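You operate a simulated robot arm through the tools that you are given. There is no shell and no other tool.

You run a simulated robot arm. Do the job below in one go: nothing can be reset, and whatever is moved stays where it is left.

## Task
Put things in order on the top of the beige drawer chest. At the end: the black magnifier stands where the clear cup stood; the cardboard tube from the top of the beige drawer chest stands on top of the yellow block; the black clamp stands where the black magnifier stood; the clear cup is in the grey bin; whatever was shut is shut again. Leave all else as you found it, and nothing knocked over.

It is judged by the outcome, as a careful person would: the job done as asked, and still so three seconds after it is handed in. It fails if anything else is knocked over, pushed out of place, dropped, spilled or broken.

## Robot
A 7-joint arm with a two-finger parallel gripper, fixed in place. Base frame: the origin is at the foot of the arm, x ahead of it, y to its left, z up; the work surface is at about z = 0. Lengths are in m, angles in degrees, forces in N, time in s.
With the tool pointing down near the work surface it reaches from about 0.22 to 0.58 m from the base axis. Its first joint turns from -66.0 to 66.0 degrees. Payload 2.5 kg.
The TCP is the grasp point between the finger pads, 0.023 m short of the fingertips. In the tool frame z runs along the fingers and y along their closing line. The gripper opens to 0.094 m. The fingers are 0.038 m wide and 0.01 m thick; the gripper's body (0.054 by 0.096 m) begins 0.039 m behind the TCP.
Orientation is that of the tool frame in the base frame, as a unit quaternion [x, y, z, w]. With the fingers straight down and closing along the base's y, the tool's x points along the base's -x, its y along +y and its z along -z.

## Interface
- The arm moves only by the tool drive_tool. Its argument "rows" is a list of rows, each an object of numbers (a shift or turn left out is 0, a gripper value left out holds the last): "dx", "dy", "dz": the shift along the tool's x, y, z in cm; "ax", "ay", "az": the turn, a rotation vector about the tool's x, y, z in rad; "gripper": the closure, from 0 (fully open) to 1 (shut). In form: [{"dx": .., "dy": .., "dz": .., "ax": .., "ay": .., "az": .., "gripper": ..}, ...]. A call has 1 to 20 rows; each row shifts and turns the commanded pose from where the row before left it, along the tool's axes as they then stand. A row lasts 0.2 s, in which the tool goes at most 0.05 m and 8.6 degrees; a call with a longer step from one row to the next is refused whole, and so is a gripper value outside its range. A pose out of reach is approached as far as the arm can. The call stops where the force on the tool passes 40 N (or 10 N more than at its start, if that is more) or the arm is blocked; 0.2 s more then pass. The fingers move at their own pace (about 0.108 m/s each) and stop on an object; they squeeze with about 26 N. The grip force told is the motor's: it shows also when the fingers shut on nothing. Time passes only in rows, and 0.2 s behind the last, so rows that do not move let the fingers close. It gives the time, the measured TCP pose, the force on the tool (base axes), the opening and the grip force at its end, in the units of the frame above (readings bear some noise), with the torque about the TCP (base axes, N m) and any sound that the robot's microphone picked up.
- Cameras (640 x 400 px; columns grow to the right, rows downward): "scene" is fixed at [0.1243, -0.4187, 0.5295]; the picture's right is [0.75, -0.66, 0.00], its down [-0.46, -0.52, -0.72] and it looks along [0.48, 0.54, -0.69] (base axes); focal length 214 px, centre (320, 200). "wrist" rides on the gripper at [0.086, 0.016, -0.075] in the tool frame; the picture's right is [-0.18, 0.98, 0.00], its down [-0.58, -0.11, -0.81] and it looks along [-0.79, -0.15, 0.59] (tool axes); focal length 243 px, centre (320, 200). There is no depth. A picture from a camera that has moved, and an enlarged one, comes with that camera's place and axes in the base frame and with its lens.
- capture(camera): a new picture of that camera. It takes no simulated time.
- close_up(camera, box): a new picture of the part [left, top, right, bottom] of that camera's present view, enlarged. It takes no simulated time.
- close_job(): hands the job in; it is judged then, once.

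Nothing tells you positions but the pictures and the camera data. Unless the task says otherwise, let go and move clear before handing in.

The tools are called by a JSON object that holds its "method" and its "body". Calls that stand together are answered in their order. drive_tool: Moves the arm, as the interface text tells. Its arguments: {"type":"object","properties":{"rows":{"type":"array","items":{"type":"object","properties":{"dx":{"type":"number"},"dy":{"type":"number"},"dz":{"type":"number"},"ax":{"type":"number"},"ay":{"type":"number"},"az":{"type":"number"},"gripper":{"type":"number"}}}}},"required":["rows"]} The other tools are called the same way: capture (camera) takes a picture; close_up (camera, box) takes an enlarged picture of a part of a camera's view; close_job () hands the job in.

At the start:

```text
time_s: 0.0
tcp_pos: [0.354, -0.1003, 0.3276]
tool_rot: [0.0, 1.0, 0.0, 0.001]
force: [-0.3, 0.4, 0.0]
moment: [-0.02, -0.02, 0.03]
gripper_width: 0.0938
finger_force: 0.0
```

scene: 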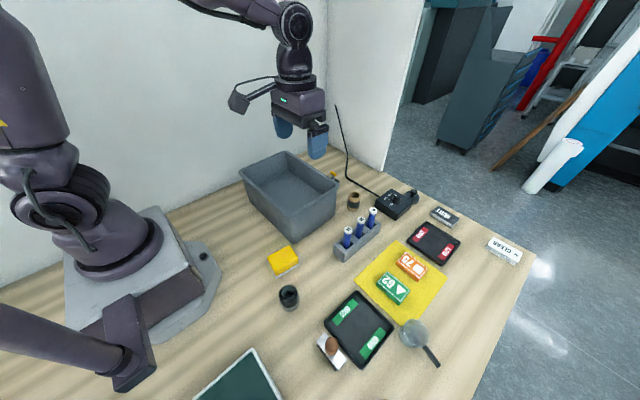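
wrist: 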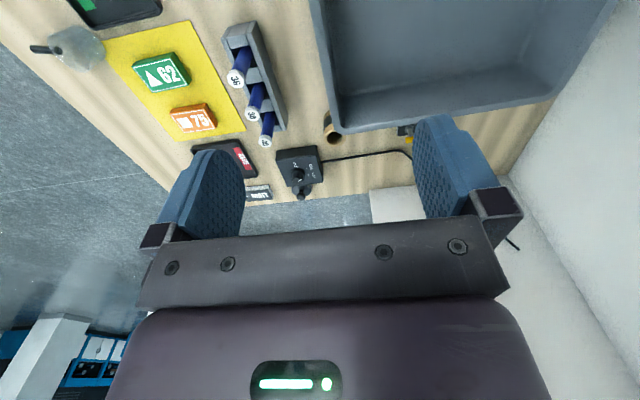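

I see a wooden work surface with a grey bin, a yellow block, a small black cup-like thing, a tube, and a magnifier-like thing; I don't yet see a beige drawer chest or a clear cup for sure. I'll take enlarged pictures before moving anything.

{"method": "close_up", "body": {"camera": "scene", "box": [220, 140, 380, 240]}}

{"method": "close_up", "body": {"camera": "scene", "box": [340, 170, 540, 295]}}

{"method": "close_up", "body": {"camera": "scene", "box": [180, 240, 340, 400]}}

{"method": "close_up", "body": {"camera": "scene", "box": [300, 275, 500, 400]}}

{"method": "close_up", "body": {"camera": "scene", "box": [0, 200, 240, 400]}}

```text
4.00 times, centred on (300, 190) of scene
camera zoom: at [0.1243, -0.4187, 0.5295], right [0.75, -0.66, 0.0], down [-0.46, -0.52, -0.72], along [0.48, 0.54, -0.69], focal length 858 px, centre (400, 240)
```

zoom: 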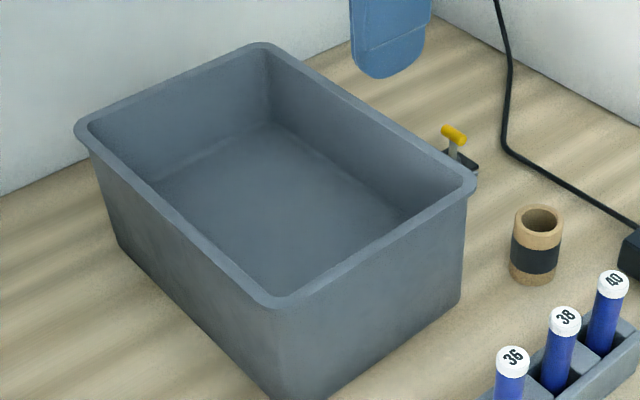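

```text
3.20 times, centred on (440, 232) of scene
camera zoom: at [0.1243, -0.4187, 0.5295], right [0.75, -0.66, 0.0], down [-0.46, -0.52, -0.72], along [0.48, 0.54, -0.69], focal length 686 px, centre (-64, 96)
```

zoom: 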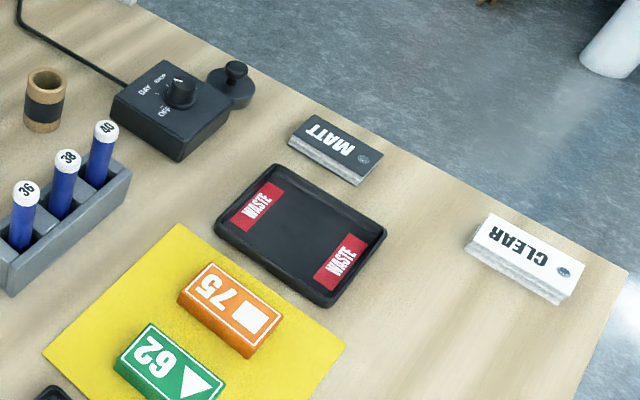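

```text
2.50 times, centred on (260, 320) of scene
camera zoom: at [0.1243, -0.4187, 0.5295], right [0.75, -0.66, 0.0], down [-0.46, -0.52, -0.72], along [0.48, 0.54, -0.69], focal length 536 px, centre (470, -100)
```

zoom: 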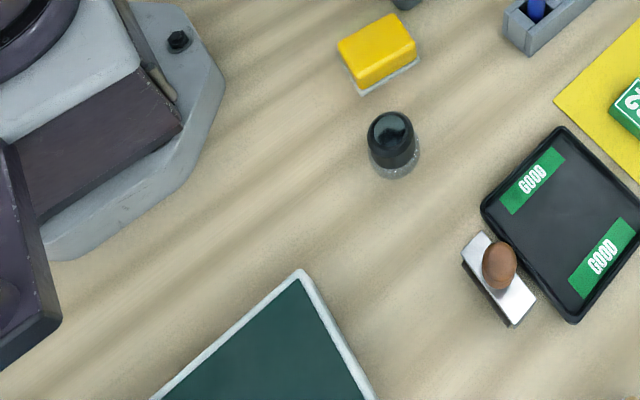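

```text
3.20 times, centred on (400, 338) of scene
camera zoom: at [0.1243, -0.4187, 0.5295], right [0.75, -0.66, 0.0], down [-0.46, -0.52, -0.72], along [0.48, 0.54, -0.69], focal length 686 px, centre (64, -240)
```

zoom: 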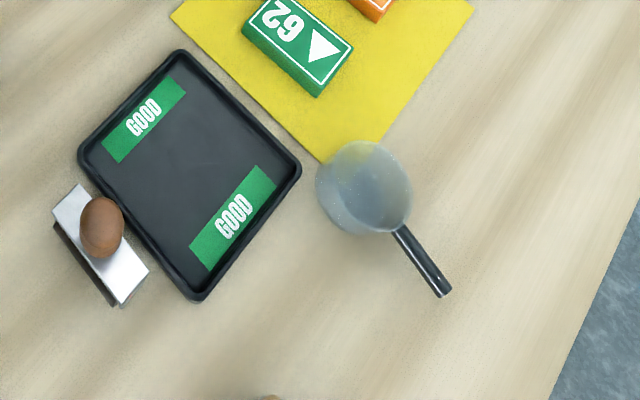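

```text
2.00 times, centred on (120, 300) of scene
camera zoom: at [0.1243, -0.4187, 0.5295], right [0.75, -0.66, 0.0], down [-0.46, -0.52, -0.72], along [0.48, 0.54, -0.69], focal length 429 px, centre (720, 0)
```

zoom: 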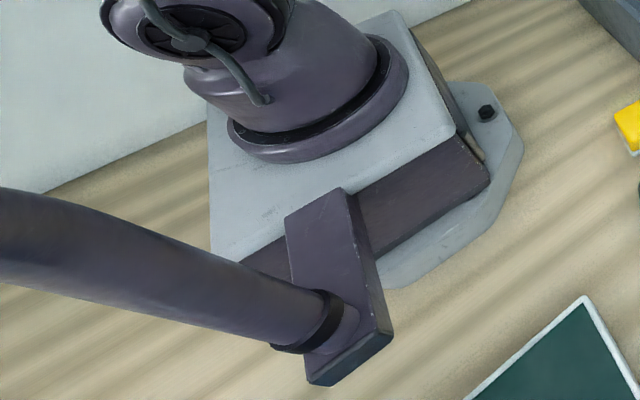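

I see the table items (bin, yellow block, a loupe-like black thing with a clear base, a tube by the power box, a hand lens), but the beige drawer chest isn't in this view; it is probably off to the right under the scene camera. I'll turn the tool in place so the wrist camera looks toward -y.

{"method": "drive_tool", "body": {"rows": [{"az": 0.14}, {"az": 0.14}, {"az": 0.14}, {"az": 0.14}, {"az": 0.14}, {"az": 0.14}, {"az": 0.14}, {"az": 0.14}, {"az": 0.14}, {"az": 0.14}]}}

{"method": "capture", "body": {"camera": "wrist"}}

{"method": "capture", "body": {"camera": "scene"}}

```text
time_s: 2.2
tcp_pos: [0.3528, -0.1011, 0.328]
tool_rot: [0.646, 0.764, 0.0, 0.0]
force: [0.7, -0.5, 0.6]
moment: [-0.02, 0.01, 0.0]
gripper_width: 0.0937
finger_force: 0.1
```

```text
taken
camera wrist: at [0.3556, -0.0113, 0.4022], right [1.0, -0.02, 0.0], down [-0.01, -0.59, 0.81], along [-0.01, -0.81, -0.59], focal length 243 px, centre (320, 200)
```

wrist: 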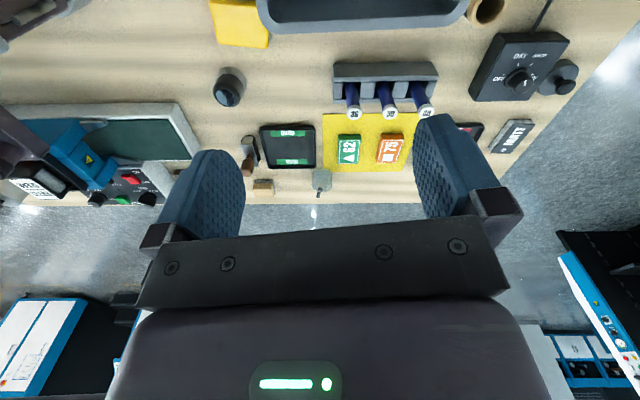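

```text
taken
```

scene: 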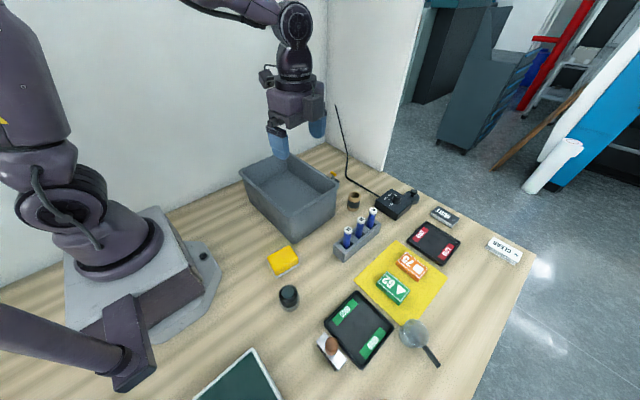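

The view to -y shows a green mat, a blue machine at the table's edge, and the known items, but no chest yet. I'll enlarge parts of this view.

{"method": "close_up", "body": {"camera": "wrist", "box": [0, 80, 200, 220]}}

{"method": "close_up", "body": {"camera": "wrist", "box": [180, 50, 340, 210]}}

{"method": "close_up", "body": {"camera": "wrist", "box": [420, 0, 640, 160]}}

{"method": "close_up", "body": {"camera": "wrist", "box": [0, 0, 160, 110]}}

```text
2.86 times, centred on (100, 150) of wrist
camera zoom: at [0.3556, -0.0113, 0.4022], right [1.0, -0.02, 0.0], down [-0.01, -0.59, 0.81], along [-0.01, -0.81, -0.59], focal length 693 px, centre (949, 343)
```

zoom: 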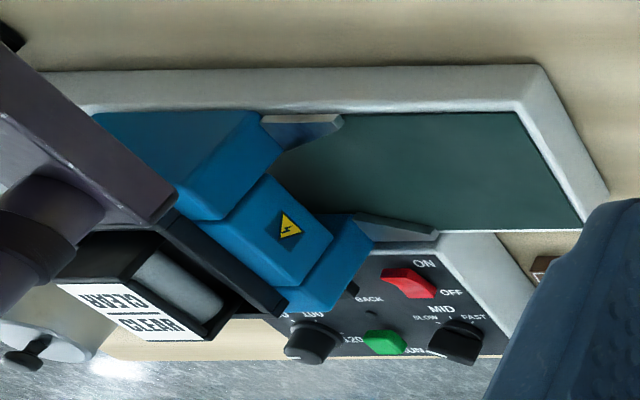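

```text
2.50 times, centred on (260, 130) of wrist
camera zoom: at [0.3556, -0.0113, 0.4022], right [1.0, -0.02, 0.0], down [-0.01, -0.59, 0.81], along [-0.01, -0.81, -0.59], focal length 606 px, centre (470, 375)
```

zoom: 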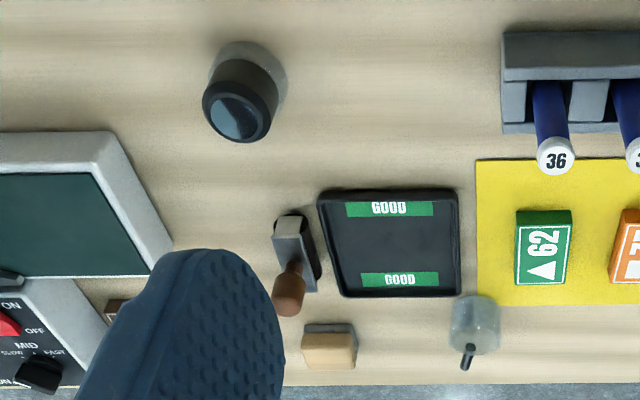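

```text
2.50 times, centred on (530, 80) of wrist
camera zoom: at [0.3556, -0.0113, 0.4022], right [1.0, -0.02, 0.0], down [-0.01, -0.59, 0.81], along [-0.01, -0.81, -0.59], focal length 606 px, centre (-205, 500)
```

zoom: 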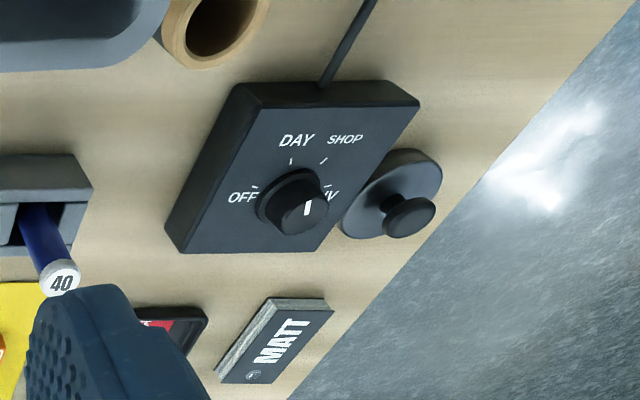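

```text
3.64 times, centred on (80, 55) of wrist
camera zoom: at [0.3556, -0.0113, 0.4022], right [1.0, -0.02, 0.0], down [-0.01, -0.59, 0.81], along [-0.01, -0.81, -0.59], focal length 882 px, centre (1193, 727)
```

zoom: 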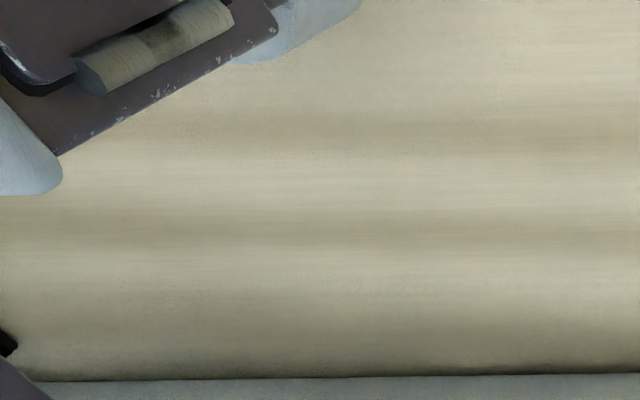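

Still no separate chest is in view: the wood-topped bench may itself be the chest top. I'll turn the other way to look toward +y and behind the bin.

{"method": "drive_tool", "body": {"rows": [{"az": -0.148}, {"az": -0.148}, {"az": -0.148}, {"az": -0.148}, {"az": -0.148}, {"az": -0.148}, {"az": -0.148}, {"az": -0.148}, {"az": -0.148}, {"az": -0.148}, {"az": -0.148}, {"az": -0.148}, {"az": -0.148}, {"az": -0.148}, {"az": -0.148}, {"az": -0.148}, {"az": -0.148}, {"az": -0.148}, {"az": -0.148}, {"az": -0.148}]}}

{"method": "capture", "body": {"camera": "wrist"}}

{"method": "capture", "body": {"camera": "scene"}}

```text
time_s: 6.4
tcp_pos: [0.3547, -0.0999, 0.3268]
tool_rot: [-0.705, 0.71, 0.0, 0.0]
force: [0.8, -0.4, -0.3]
moment: [0.01, -0.01, 0.02]
gripper_width: 0.0941
finger_force: 0.0
```

```text
taken
camera wrist: at [0.3371, -0.1857, 0.4016], right [-0.98, 0.19, 0.0], down [0.11, 0.58, 0.81], along [0.15, 0.79, -0.59], focal length 243 px, centre (320, 200)
```

wrist: 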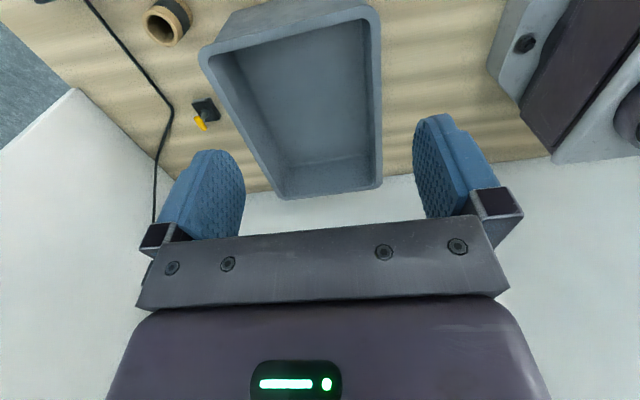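

```text
taken
```

scene: 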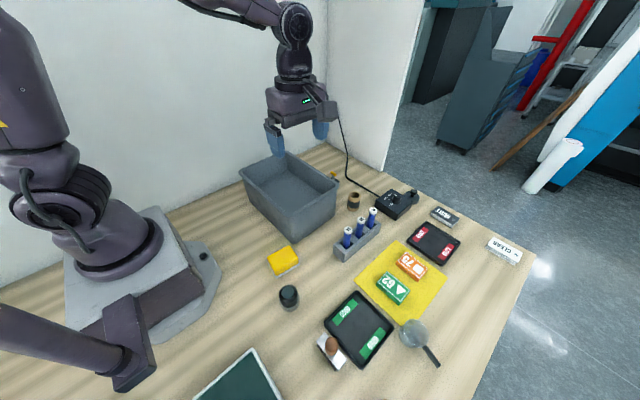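

{"method": "close_up", "body": {"camera": "wrist", "box": [120, 0, 260, 140]}}

{"method": "close_up", "body": {"camera": "scene", "box": [310, 155, 400, 215]}}

{"method": "close_up", "body": {"camera": "scene", "box": [255, 235, 325, 315]}}

{"method": "close_up", "body": {"camera": "scene", "box": [380, 305, 450, 375]}}

```text
2.86 times, centred on (190, 70) of wrist
camera zoom: at [0.3371, -0.1857, 0.4016], right [-0.98, 0.19, 0.0], down [0.11, 0.58, 0.81], along [0.15, 0.79, -0.59], focal length 693 px, centre (691, 571)
```

zoom: 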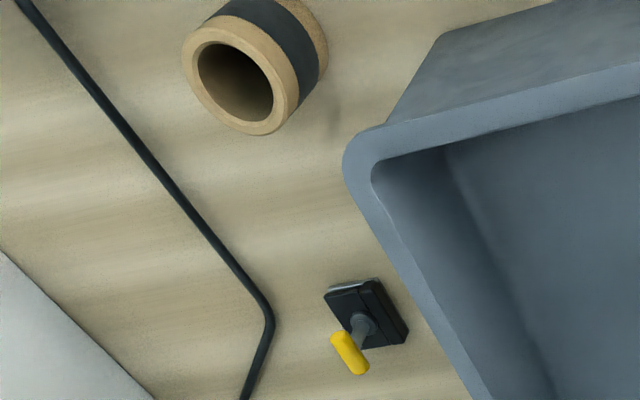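

```text
6.67 times, centred on (355, 185) of scene
camera zoom: at [0.1243, -0.4187, 0.5295], right [0.75, -0.66, 0.0], down [-0.46, -0.52, -0.72], along [0.48, 0.54, -0.69], focal length 1430 px, centre (87, 300)
```

zoom: 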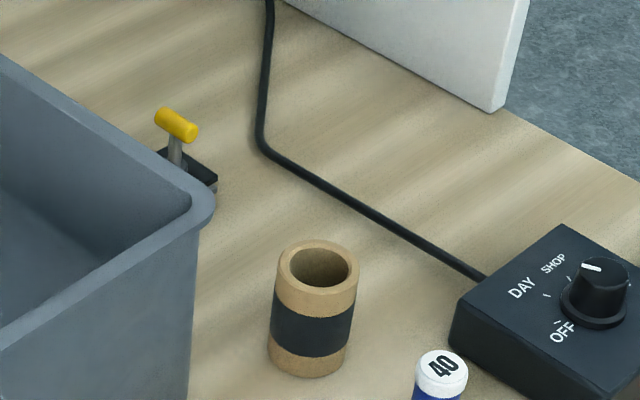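

```text
5.00 times, centred on (290, 275) of scene
camera zoom: at [0.1243, -0.4187, 0.5295], right [0.75, -0.66, 0.0], down [-0.46, -0.52, -0.72], along [0.48, 0.54, -0.69], focal length 1072 px, centre (470, -175)
```

zoom: 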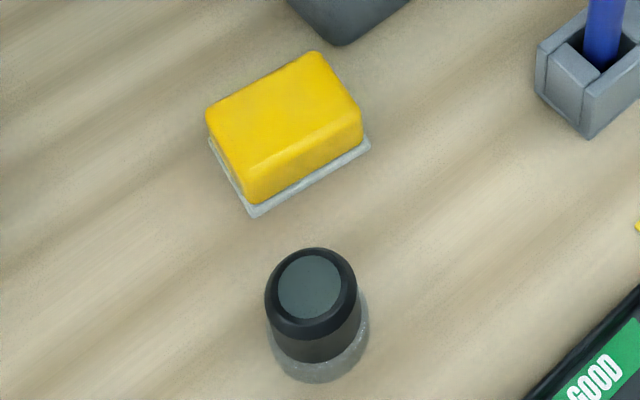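

```text
5.71 times, centred on (415, 340) of scene
camera zoom: at [0.1243, -0.4187, 0.5295], right [0.75, -0.66, 0.0], down [-0.46, -0.52, -0.72], along [0.48, 0.54, -0.69], focal length 1226 px, centre (-223, -600)
```

zoom: 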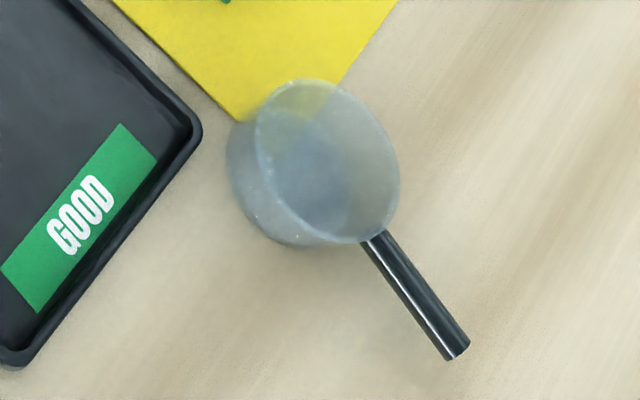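

The clear cup with a black handle stands near the bench's right edge (~(0.35, -0.45)), the black magnifier is the loupe at ~(0.20, -0.22), the yellow block at ~(0.245, -0.14), the tube at ~(0.545, -0.115), and the black clamp with a yellow T-handle at ~(0.585, 0.018) beside the bin. The beige bench top looks to be the chest top; next I turn back and go over the right side for a better look.

{"method": "drive_tool", "body": {"rows": [{"az": 0.149}, {"az": 0.149}, {"az": 0.149}, {"az": 0.149}, {"az": 0.149}, {"az": 0.149}, {"az": 0.149}, {"az": 0.149}, {"az": 0.149}, {"az": 0.149}, {"az": 0.149}, {"az": 0.149}, {"az": 0.149}, {"az": 0.149}, {"az": 0.149}, {"az": 0.149}, {"az": 0.149}, {"az": 0.149}, {"az": 0.149}, {"az": 0.149}]}}

{"method": "drive_tool", "body": {"rows": [{"az": 0.08}, {"az": 0.08}, {"dx": -3.5, "dz": -2}, {"dx": -3.5, "dz": -2}, {"dx": -3.5, "dz": -2}, {"dx": -3.5, "dz": -2}]}}

{"method": "capture", "body": {"camera": "wrist"}}

{"method": "capture", "body": {"camera": "scene"}}

```text
time_s: 10.6
tcp_pos: [0.3536, -0.1002, 0.3261]
tool_rot: [0.653, 0.757, 0.0, 0.0]
force: [0.4, 0.4, -0.7]
moment: [-0.02, 0.01, 0.01]
gripper_width: 0.0939
finger_force: 0.2
```

```text
time_s: 12.0
tcp_pos: [0.3523, -0.24, 0.4083]
tool_rot: [0.711, 0.704, 0.0, 0.0]
force: [-0.4, -0.4, 1.1]
moment: [-0.04, 0.01, 0.0]
gripper_width: 0.094
finger_force: 0.1
```

```text
taken
camera wrist: at [0.3695, -0.1534, 0.4819], right [0.98, -0.19, 0.0], down [-0.11, -0.58, 0.81], along [-0.16, -0.79, -0.59], focal length 243 px, centre (320, 200)
```

wrist: 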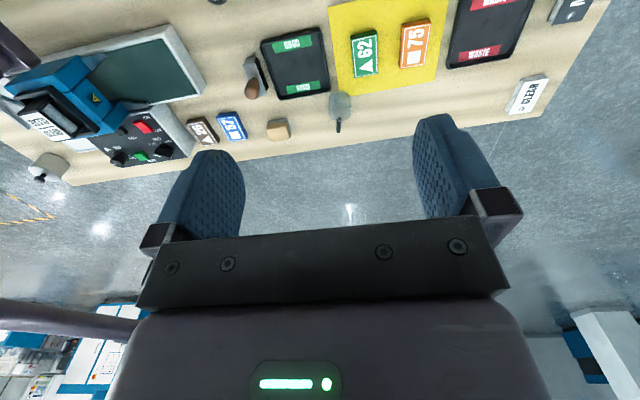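

```text
taken
```

scene: 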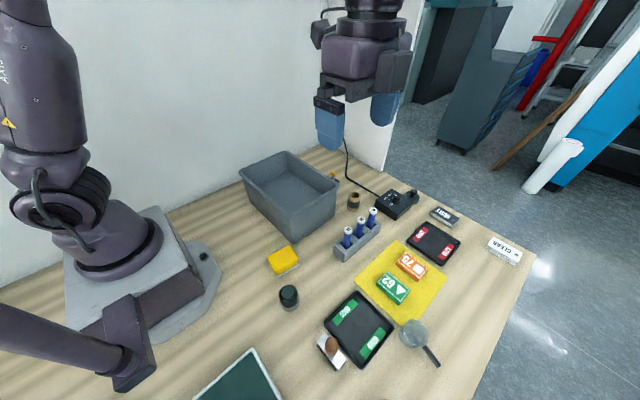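

The cup, a beige block, two numbered blocks and a machine line the right edge; below the bench edge I see only floor. I'll enlarge for detail of the cup and its neighbours.

{"method": "close_up", "body": {"camera": "wrist", "box": [300, 70, 380, 150]}}

{"method": "close_up", "body": {"camera": "wrist", "box": [0, 20, 300, 200]}}

{"method": "close_up", "body": {"camera": "scene", "box": [390, 310, 430, 350]}}

```text
5.00 times, centred on (340, 110) of wrist
camera zoom: at [0.3695, -0.1534, 0.4819], right [0.98, -0.19, 0.0], down [-0.11, -0.58, 0.81], along [-0.16, -0.79, -0.59], focal length 1213 px, centre (220, 650)
```

zoom: 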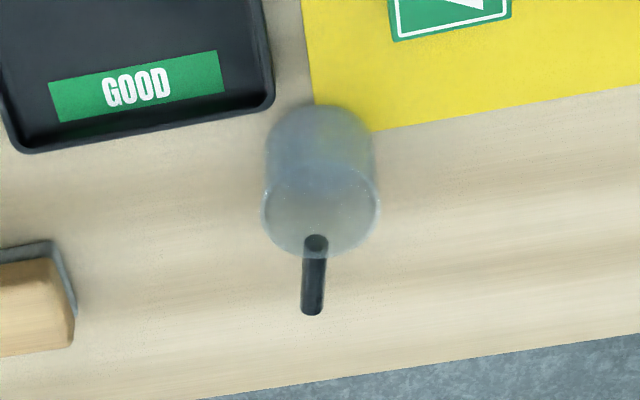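

```text
2.13 times, centred on (150, 110) of wrist
camera zoom: at [0.3695, -0.1534, 0.4819], right [0.98, -0.19, 0.0], down [-0.11, -0.58, 0.81], along [-0.16, -0.79, -0.59], focal length 518 px, centre (683, 392)
```

zoom: 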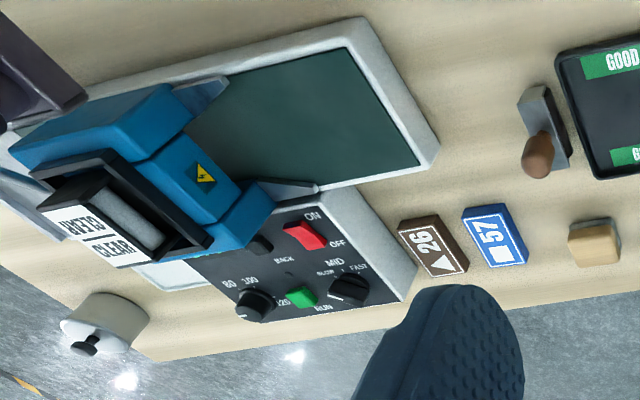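

```text
10.00 times, centred on (410, 330) of scene
camera zoom: at [0.1243, -0.4186, 0.5295], right [0.75, -0.66, 0.0], down [-0.46, -0.52, -0.72], along [0.48, 0.54, -0.69], focal length 2145 px, centre (-580, -1100)
```

zoom: 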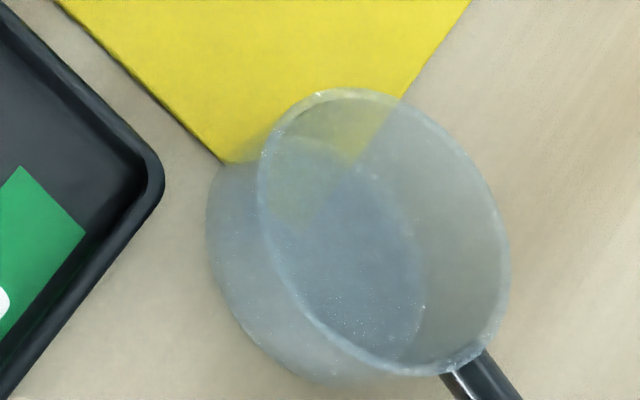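

The cup looks empty, about 4.8 cm across and 3.5 cm tall, at about (0.353, -0.452) with its handle toward -y, so I'll grip it across x. I move above it and check the view before going down.

{"method": "drive_tool", "body": {"rows": [{"dx": -3.53, "dz": 3}, {"dx": -3.53, "dz": 3}, {"dx": -3.53, "dz": 3}, {"dx": -3.53, "dz": 3}, {"dx": -3.53, "dz": 3}, {"dx": -3.53, "dz": 3}, {}]}}

{"method": "capture", "body": {"camera": "wrist"}}

{"method": "capture", "body": {"camera": "scene"}}

```text
time_s: 13.6
tcp_pos: [0.3514, -0.4525, 0.2279]
tool_rot: [0.71, 0.704, 0.0, 0.0]
force: [0.1, 0.1, -0.3]
moment: [-0.01, 0.01, 0.0]
gripper_width: 0.094
finger_force: 0.2
```

```text
taken
camera wrist: at [0.3679, -0.3644, 0.303], right [0.98, -0.19, 0.0], down [-0.11, -0.58, 0.81], along [-0.16, -0.79, -0.59], focal length 243 px, centre (320, 200)
```

wrist: 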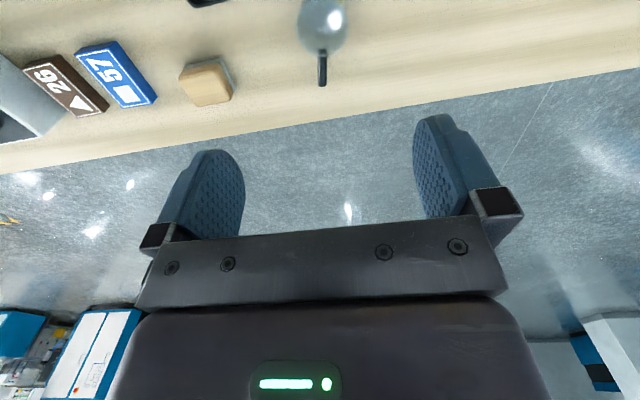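

```text
taken
```

scene: 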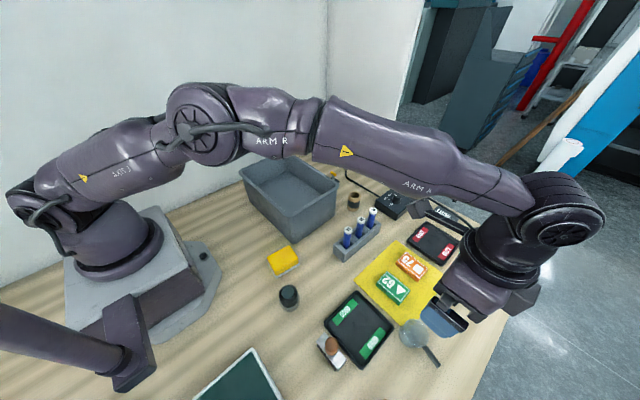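

The gripper is above the cup; I'll enlarge the cup in the wrist view to fix its position.

{"method": "close_up", "body": {"camera": "wrist", "box": [280, 0, 370, 100]}}

{"method": "close_up", "body": {"camera": "scene", "box": [380, 280, 480, 380]}}

```text
4.00 times, centred on (325, 50) of wrist
camera zoom: at [0.3679, -0.3644, 0.303], right [0.98, -0.19, 0.0], down [-0.11, -0.58, 0.81], along [-0.16, -0.79, -0.59], focal length 970 px, centre (300, 800)
```

zoom: 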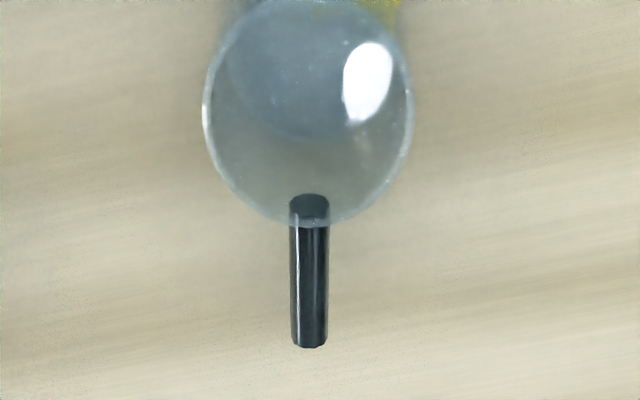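

```text
4.00 times, centred on (430, 330) of scene
camera zoom: at [0.1242, -0.4187, 0.5295], right [0.75, -0.66, 0.0], down [-0.46, -0.52, -0.72], along [0.48, 0.54, -0.69], focal length 858 px, centre (-120, -320)
```

zoom: 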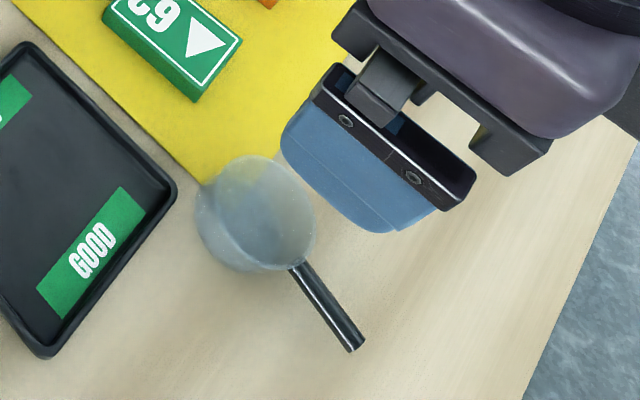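

The cup's rim centre comes out at about (0.351, -0.453), right under the TCP. I'll lower with open fingers to z ≈ 0.031 and look before closing.

{"method": "drive_tool", "body": {"rows": [{"dz": 4.5}, {"dz": 4.5}, {"dz": 4}, {"dz": 3}, {"dz": 2}, {"dz": 1}, {"dz": 0.6}, {}]}}

{"method": "close_up", "body": {"camera": "scene", "box": [370, 290, 470, 390]}}

{"method": "capture", "body": {"camera": "wrist"}}

```text
time_s: 15.4
tcp_pos: [0.35, -0.4514, 0.0307]
tool_rot: [0.711, 0.703, 0.0, 0.0]
force: [-0.6, -0.7, 1.0]
moment: [-0.03, 0.0, -0.01]
gripper_width: 0.0941
finger_force: 0.0
```

```text
4.00 times, centred on (420, 340) of scene
camera zoom: at [0.1243, -0.4187, 0.5295], right [0.75, -0.66, 0.0], down [-0.46, -0.52, -0.72], along [0.48, 0.54, -0.69], focal length 858 px, centre (-80, -360)
```

zoom: 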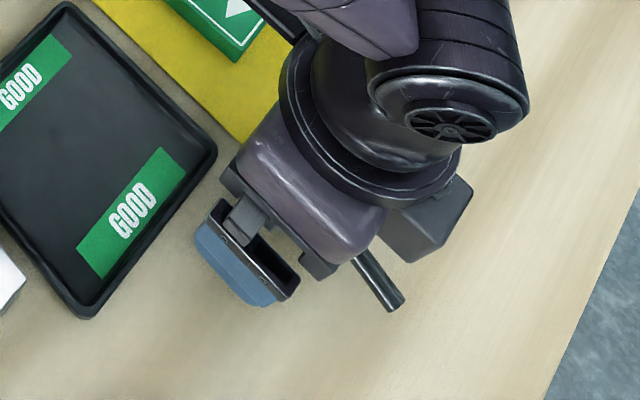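

```text
taken
camera wrist: at [0.3686, -0.365, 0.1058], right [0.98, -0.19, 0.0], down [-0.11, -0.58, 0.81], along [-0.16, -0.79, -0.59], focal length 243 px, centre (320, 200)
```

wrist: 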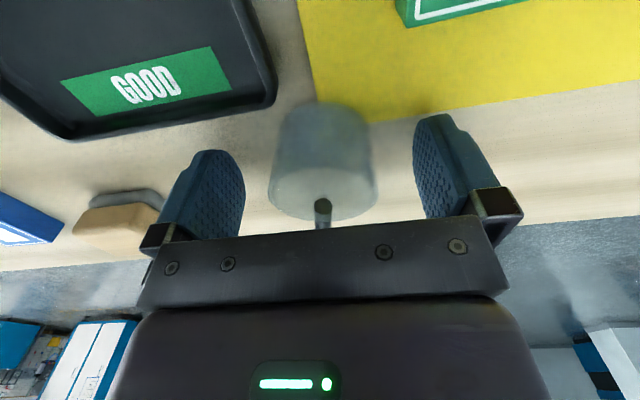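

The cup sits between the open fingers, centred. I close on it.

{"method": "drive_tool", "body": {"rows": [{"gripper": 0.35}, {"gripper": 0.5}, {"gripper": 1}, {"gripper": 1}, {"gripper": 1}]}}

{"method": "capture", "body": {"camera": "wrist"}}

```text
time_s: 16.6
tcp_pos: [0.3508, -0.4525, 0.0311]
tool_rot: [0.711, 0.704, 0.0, 0.0]
force: [-0.2, 0.4, -1.1]
moment: [0.01, -0.04, -0.04]
gripper_width: 0.048
finger_force: 25.7
```

```text
taken
camera wrist: at [0.3685, -0.3649, 0.1059], right [0.98, -0.19, 0.0], down [-0.11, -0.58, 0.81], along [-0.16, -0.79, -0.59], focal length 243 px, centre (320, 200)
```

wrist: 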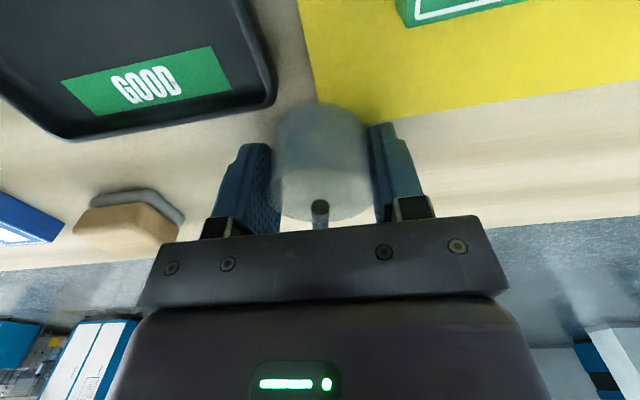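

The cup is held (opening 4.8 cm). I lift it straight up and carry it level over the grey bin.

{"method": "drive_tool", "body": {"rows": [{"dz": -1}, {"dz": -2}, {"dz": -4}, {"dz": -4.5}, {"dz": -4.5}, {"dz": -4.5}, {"dz": -3}, {}]}}

{"method": "drive_tool", "body": {"rows": [{"dx": 2}, {"dx": 3.5, "dy": 0.3}, {"dx": 4, "dy": 0.4}, {"dx": 4, "dy": 0.4}, {"dx": 4, "dy": 0.4}, {"dx": 4, "dy": 0.4}, {"dx": 4, "dy": 0.4}, {"dx": 4, "dy": 0.4}, {"dx": 4, "dy": 0.4}, {"dx": 4, "dy": 0.4}, {"dx": 4, "dy": 0.4}, {"dx": 2.5}, {"dx": 1}, {}]}}

{"method": "capture", "body": {"camera": "wrist"}}

{"method": "capture", "body": {"camera": "scene"}}

```text
time_s: 18.4
tcp_pos: [0.35, -0.4526, 0.2663]
tool_rot: [0.711, 0.704, -0.001, 0.0]
force: [0.5, -0.1, 0.3]
moment: [-0.01, 0.0, 0.02]
gripper_width: 0.0483
finger_force: 25.6
```

```text
time_s: 21.4
tcp_pos: [0.3944, -0.0027, 0.2666]
tool_rot: [0.711, 0.703, 0.0, 0.0]
force: [0.1, 0.8, -0.6]
moment: [-0.01, -0.01, -0.03]
gripper_width: 0.048
finger_force: 26.0
```

```text
taken
camera wrist: at [0.4114, 0.0853, 0.3414], right [0.98, -0.19, 0.0], down [-0.11, -0.58, 0.81], along [-0.16, -0.79, -0.59], focal length 243 px, centre (320, 200)
```

wrist: 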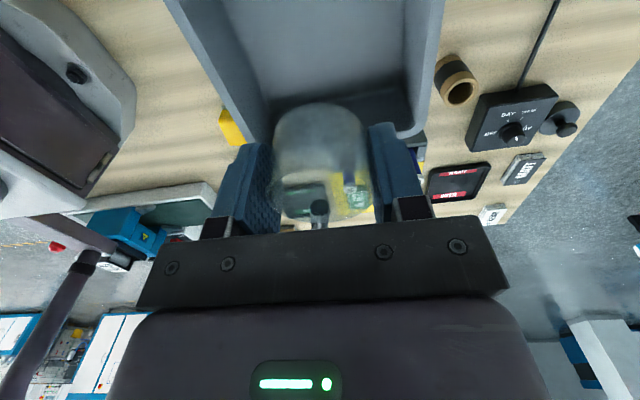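

```text
taken
```

scene: 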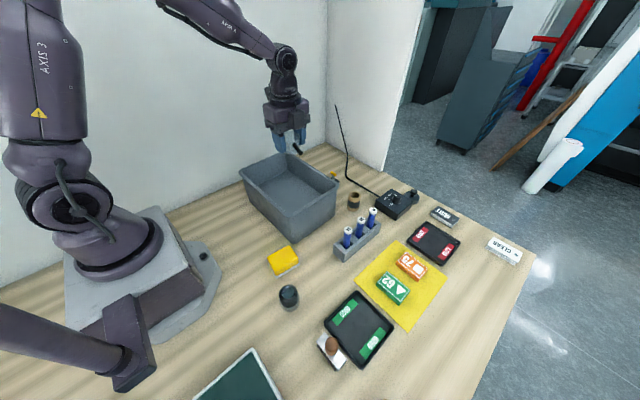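

The cup is over the middle of the bin (outer rim about x 0.30–0.486, near rim at y ≈ -0.096, rim height ~0.13). I'll enlarge to see the bin's inside before lowering.

{"method": "close_up", "body": {"camera": "wrist", "box": [160, 0, 460, 220]}}

{"method": "close_up", "body": {"camera": "scene", "box": [220, 80, 360, 250]}}

```text
1.82 times, centred on (310, 110) of wrist
camera zoom: at [0.4114, 0.0853, 0.3414], right [0.98, -0.19, 0.0], down [-0.11, -0.58, 0.81], along [-0.16, -0.79, -0.59], focal length 441 px, centre (338, 364)
```

zoom: 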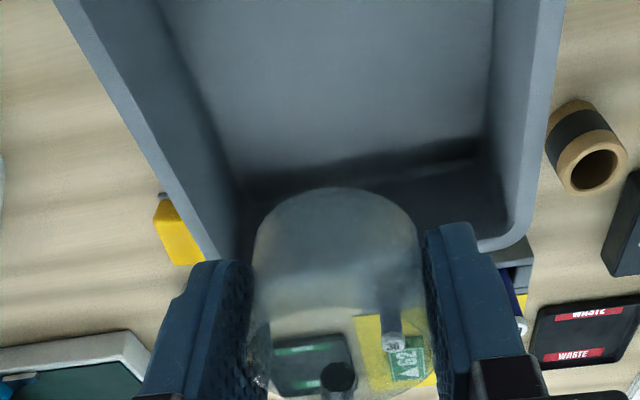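

```text
2.35 times, centred on (290, 165) of scene
camera zoom: at [0.1243, -0.4187, 0.5295], right [0.75, -0.66, 0.0], down [-0.46, -0.52, -0.72], along [0.48, 0.54, -0.69], focal length 505 px, centre (391, 282)
```

zoom: 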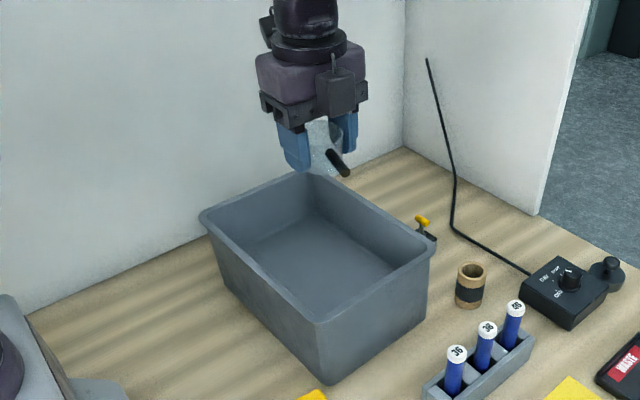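

The bin's inside is roughly x 0.31–0.475, y -0.09–0.145, so the cup, its handle and the wrist camera all fit at y ≈ 0. I lower the cup into the bin to just above its floor.

{"method": "drive_tool", "body": {"rows": [{"dz": 3}, {"dz": 4}, {"dz": 4}, {"dz": 3}, {"dz": 3}, {"dz": 2}, {"dz": 1.5}, {}]}}

{"method": "capture", "body": {"camera": "wrist"}}

{"method": "close_up", "body": {"camera": "scene", "box": [220, 80, 360, 250]}}

```text
time_s: 22.9
tcp_pos: [0.396, -0.0001, 0.077]
tool_rot: [0.709, 0.705, 0.003, 0.0]
force: [-0.3, 0.7, 4.8]
moment: [-0.07, 0.04, 0.0]
gripper_width: 0.0473
finger_force: 25.9
stopped in row 7: the force on the tool passed its limit at 58 N (the readings are from after the stop); the commanded pose is now the measured one
```

```text
taken
camera wrist: at [0.4124, 0.0864, 0.1518], right [0.98, -0.19, 0.0], down [-0.12, -0.58, 0.8], along [-0.15, -0.79, -0.59], focal length 243 px, centre (320, 200)
```

wrist: 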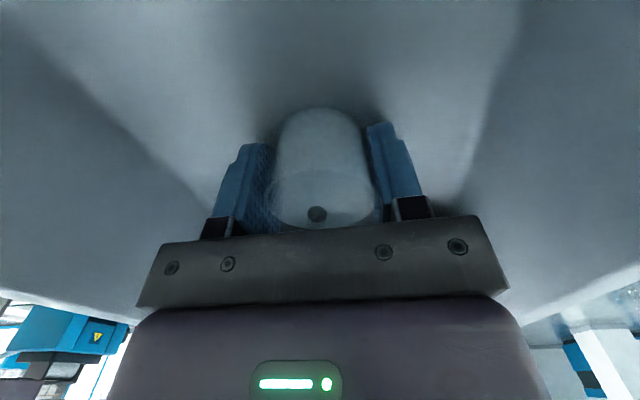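

```text
2.35 times, centred on (290, 165) of scene
camera zoom: at [0.1242, -0.4187, 0.5295], right [0.75, -0.66, 0.0], down [-0.46, -0.52, -0.72], along [0.48, 0.54, -0.69], focal length 505 px, centre (391, 282)
```

zoom: 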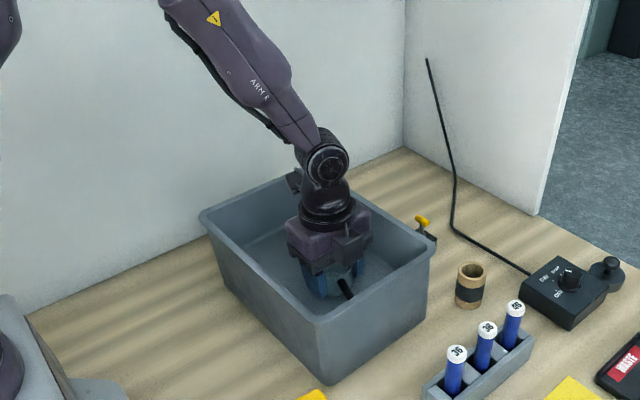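

The descent stopped on contact at TCP z 0.077, so either the bin floor is higher than I took it or something touched a wall. I'll look closely before anything else.

{"method": "close_up", "body": {"camera": "wrist", "box": [180, 80, 460, 260]}}

{"method": "close_up", "body": {"camera": "scene", "box": [260, 140, 340, 230]}}

```text
2.22 times, centred on (320, 170) of wrist
camera zoom: at [0.4124, 0.0864, 0.1518], right [0.98, -0.19, 0.0], down [-0.12, -0.58, 0.8], along [-0.15, -0.79, -0.59], focal length 539 px, centre (320, 267)
```

zoom: 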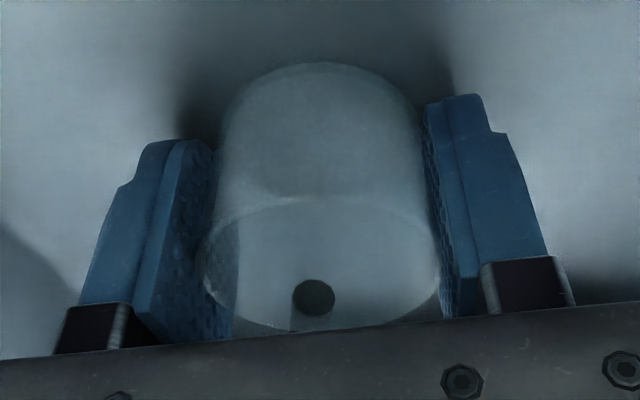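

```text
4.44 times, centred on (300, 185) of scene
camera zoom: at [0.1242, -0.4187, 0.5295], right [0.75, -0.66, 0.0], down [-0.46, -0.52, -0.72], along [0.48, 0.54, -0.69], focal length 953 px, centre (409, 267)
```

zoom: 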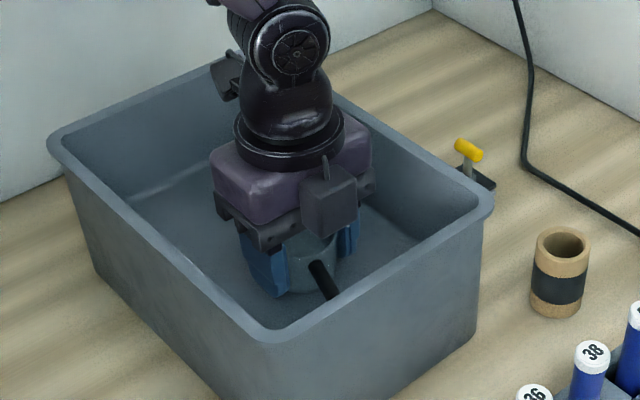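

The cup's base rests on the bin's raised floor (about z 0.046) and everything is clear of the walls, so I open the fingers only partway and then rise straight up.

{"method": "drive_tool", "body": {"rows": [{"gripper": 0.42}, {"gripper": 0.3}, {"gripper": 0.3}, {"dz": -1}, {"dz": -1.5}, {"dz": -3}, {"dz": -4}, {"dz": -4}, {"dz": -4}, {"dz": -4}, {}]}}

{"method": "capture", "body": {"camera": "wrist"}}

{"method": "close_up", "body": {"camera": "scene", "box": [220, 100, 380, 230]}}

```text
time_s: 25.3
tcp_pos: [0.3954, -0.0038, 0.2921]
tool_rot: [0.71, 0.704, 0.002, -0.001]
force: [0.5, -0.3, 0.5]
moment: [-0.01, -0.05, 0.01]
gripper_width: 0.0658
finger_force: 0.0
```

```text
taken
camera wrist: at [0.4115, 0.0846, 0.3665], right [0.98, -0.19, 0.0], down [-0.12, -0.58, 0.8], along [-0.15, -0.79, -0.59], focal length 243 px, centre (320, 200)
```

wrist: 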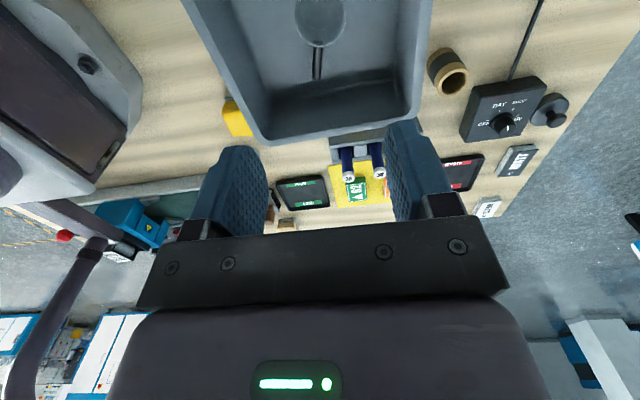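

```text
3.08 times, centred on (300, 165) of scene
camera zoom: at [0.1243, -0.4187, 0.5295], right [0.75, -0.66, 0.0], down [-0.46, -0.52, -0.72], along [0.48, 0.54, -0.69], focal length 660 px, centre (382, 308)
```

zoom: 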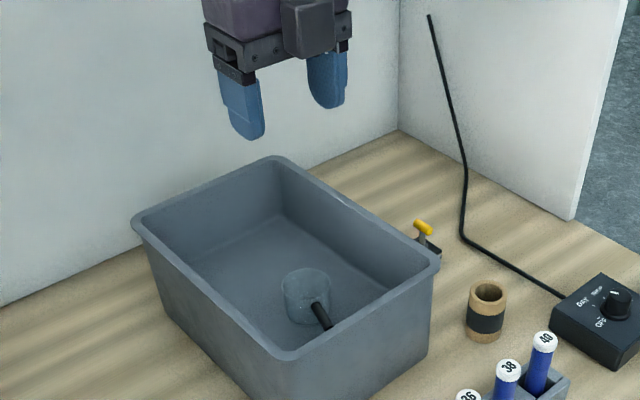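

The cup stands upright in the bin. Next is the black magnifier at about (0.20, -0.225); I move above it at height with the same yaw and open fingers.

{"method": "drive_tool", "body": {"rows": [{"dx": -2, "dy": -1.8, "gripper": 0}, {"dx": -3.35, "dy": -2.95}, {"dx": -3.35, "dy": -2.95}, {"dx": -3.35, "dy": -2.95}, {"dx": -3.35, "dy": -2.95}, {"dx": -3.35, "dy": -2.95}, {"dx": -3.35, "dy": -2.95}, {}]}}

{"method": "capture", "body": {"camera": "wrist"}}

{"method": "capture", "body": {"camera": "scene"}}

```text
time_s: 27.1
tcp_pos: [0.1974, -0.2219, 0.2917]
tool_rot: [0.71, 0.704, 0.002, 0.0]
force: [0.0, -0.4, -0.4]
moment: [-0.03, -0.01, 0.02]
gripper_width: 0.0938
finger_force: 0.1
```

```text
taken
camera wrist: at [0.2141, -0.1354, 0.3662], right [0.98, -0.19, 0.0], down [-0.12, -0.58, 0.8], along [-0.15, -0.79, -0.59], focal length 243 px, centre (320, 200)
```

wrist: 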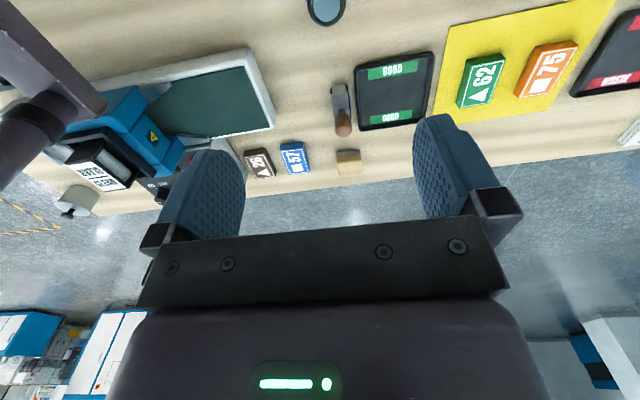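

```text
taken
```

scene: 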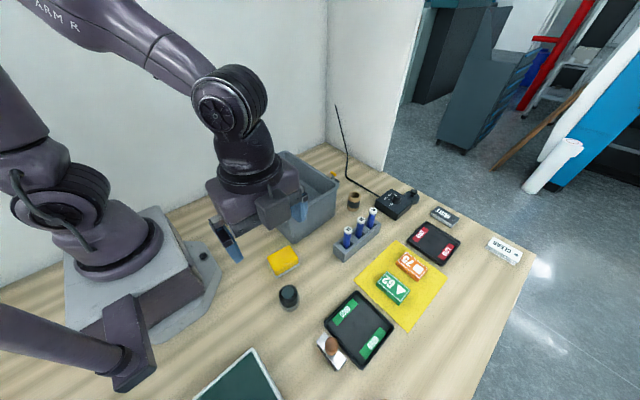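

The magnifier is just at the top edge of the wrist view; I'll enlarge it in both views to fix its place.

{"method": "close_up", "body": {"camera": "scene", "box": [265, 275, 315, 325]}}

{"method": "close_up", "body": {"camera": "wrist", "box": [290, 0, 360, 45]}}

```text
8.00 times, centred on (290, 300) of scene
camera zoom: at [0.1242, -0.4187, 0.5295], right [0.75, -0.66, 0.0], down [-0.46, -0.52, -0.72], along [0.48, 0.54, -0.69], focal length 1716 px, centre (560, -600)
```

zoom: 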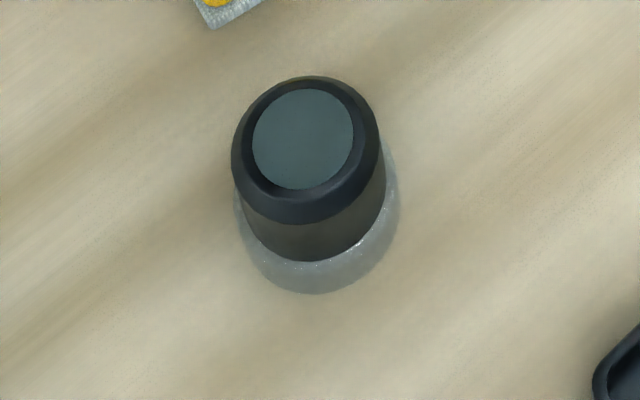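

```text
8.89 times, centred on (325, 22) of wrist
camera zoom: at [0.2141, -0.1354, 0.3662], right [0.98, -0.19, 0.0], down [-0.12, -0.58, 0.8], along [-0.15, -0.79, -0.59], focal length 2157 px, centre (276, 1778)
```

zoom: 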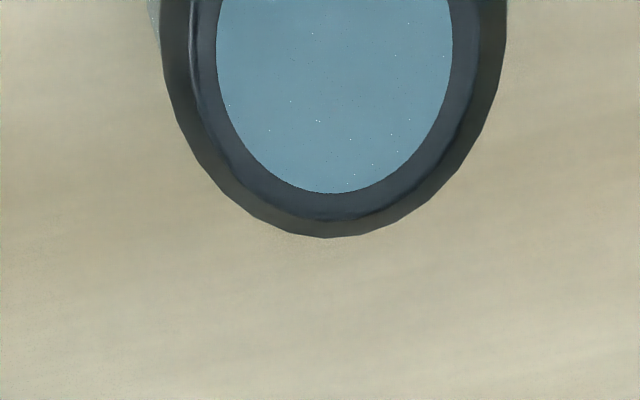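

The magnifier stands at about (0.205, -0.220), top near z 0.053, black body ~4 cm across with a wider clear base. I'll lower to z ≈ 0.10 (still above it) and look between the fingers.

{"method": "drive_tool", "body": {"rows": [{"dx": 0.15, "dy": 0.75, "dz": 3}, {"dz": 4}, {"dz": 4}, {"dz": 4}, {"dz": 3}, {"dz": 1}, {}]}}

{"method": "capture", "body": {"camera": "wrist"}}

{"method": "close_up", "body": {"camera": "wrist", "box": [230, 30, 410, 180]}}

{"method": "capture", "body": {"camera": "scene"}}

```text
time_s: 28.7
tcp_pos: [0.2067, -0.2182, 0.1004]
tool_rot: [0.71, 0.704, 0.003, 0.0]
force: [0.1, -0.5, 0.3]
moment: [-0.01, 0.01, 0.04]
gripper_width: 0.0943
finger_force: 0.0
```

```text
taken
camera wrist: at [0.2229, -0.1308, 0.1749], right [0.98, -0.19, 0.0], down [-0.12, -0.58, 0.8], along [-0.15, -0.79, -0.59], focal length 243 px, centre (320, 200)
```

wrist: 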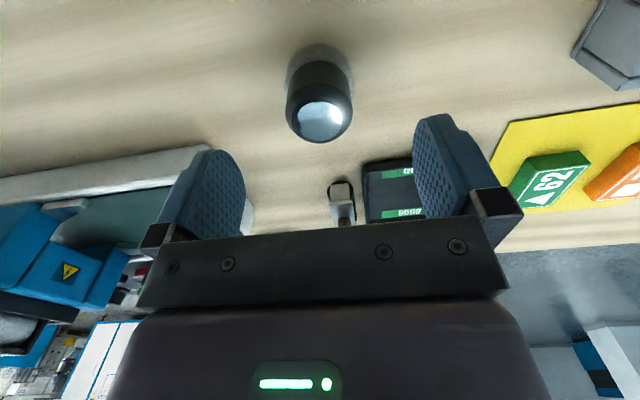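

```text
2.67 times, centred on (320, 105) of wrist
camera zoom: at [0.2229, -0.1308, 0.1749], right [0.98, -0.19, 0.0], down [-0.12, -0.58, 0.8], along [-0.15, -0.79, -0.59], focal length 647 px, centre (320, 453)
```

zoom: 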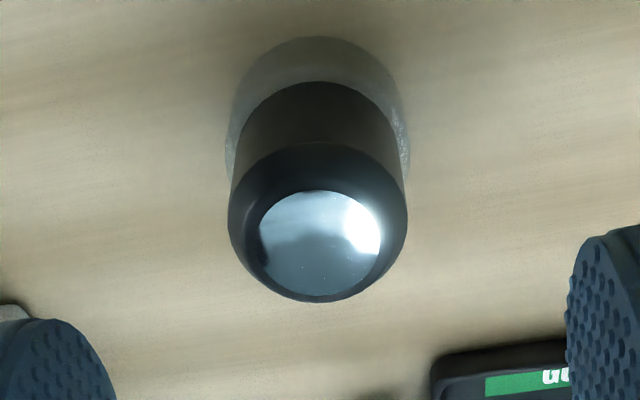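

```text
taken
```

scene: 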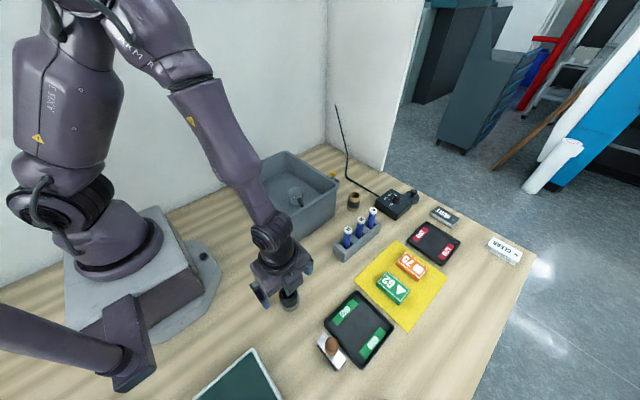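

The view puts the magnifier at (0.2067, -0.218), right below the TCP; its clear skirt is only about 1.5 cm tall. I go down to z ≈ 0.042 to grip the black body above the skirt, and close.

{"method": "drive_tool", "body": {"rows": [{"dz": 2.5}, {"dz": 2}, {"dz": 1}, {"dz": 0.34}, {}]}}

{"method": "drive_tool", "body": {"rows": [{"gripper": 0.4}, {"gripper": 0.55}, {"gripper": 1}, {"gripper": 1}, {"gripper": 1}]}}

{"method": "capture", "body": {"camera": "wrist"}}

{"method": "close_up", "body": {"camera": "scene", "box": [240, 220, 340, 320]}}

```text
time_s: 29.9
tcp_pos: [0.2061, -0.2179, 0.0421]
tool_rot: [0.71, 0.704, 0.002, 0.0]
force: [0.9, 1.1, -0.4]
moment: [-0.01, -0.01, 0.0]
gripper_width: 0.094
finger_force: 0.0
```

```text
time_s: 31.1
tcp_pos: [0.2058, -0.2172, 0.041]
tool_rot: [0.71, 0.704, 0.002, 0.0]
force: [0.1, 1.2, 2.7]
moment: [0.06, 0.07, 0.0]
gripper_width: 0.0405
finger_force: 25.9
```

```text
taken
camera wrist: at [0.2227, -0.1312, 0.1166], right [0.98, -0.19, 0.0], down [-0.12, -0.58, 0.8], along [-0.15, -0.79, -0.59], focal length 243 px, centre (320, 200)
```

wrist: 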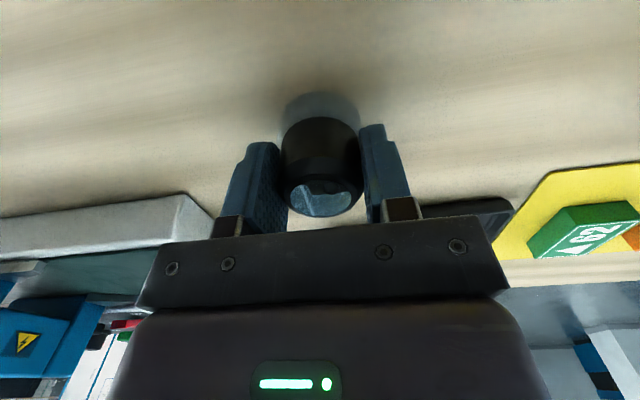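

```text
4.00 times, centred on (290, 270) of scene
camera zoom: at [0.1243, -0.4187, 0.5295], right [0.75, -0.66, 0.0], down [-0.46, -0.52, -0.72], along [0.48, 0.54, -0.69], focal length 858 px, centre (440, -80)
```

zoom: 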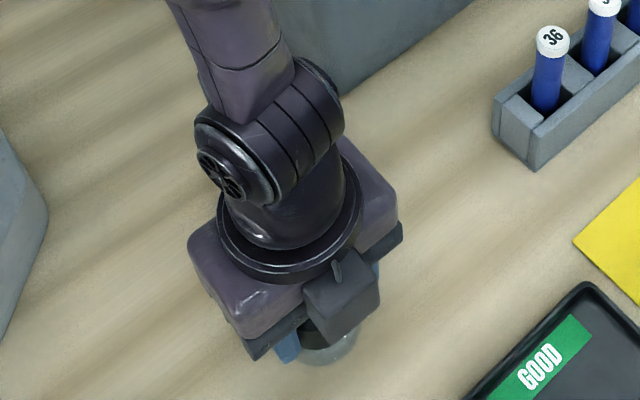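

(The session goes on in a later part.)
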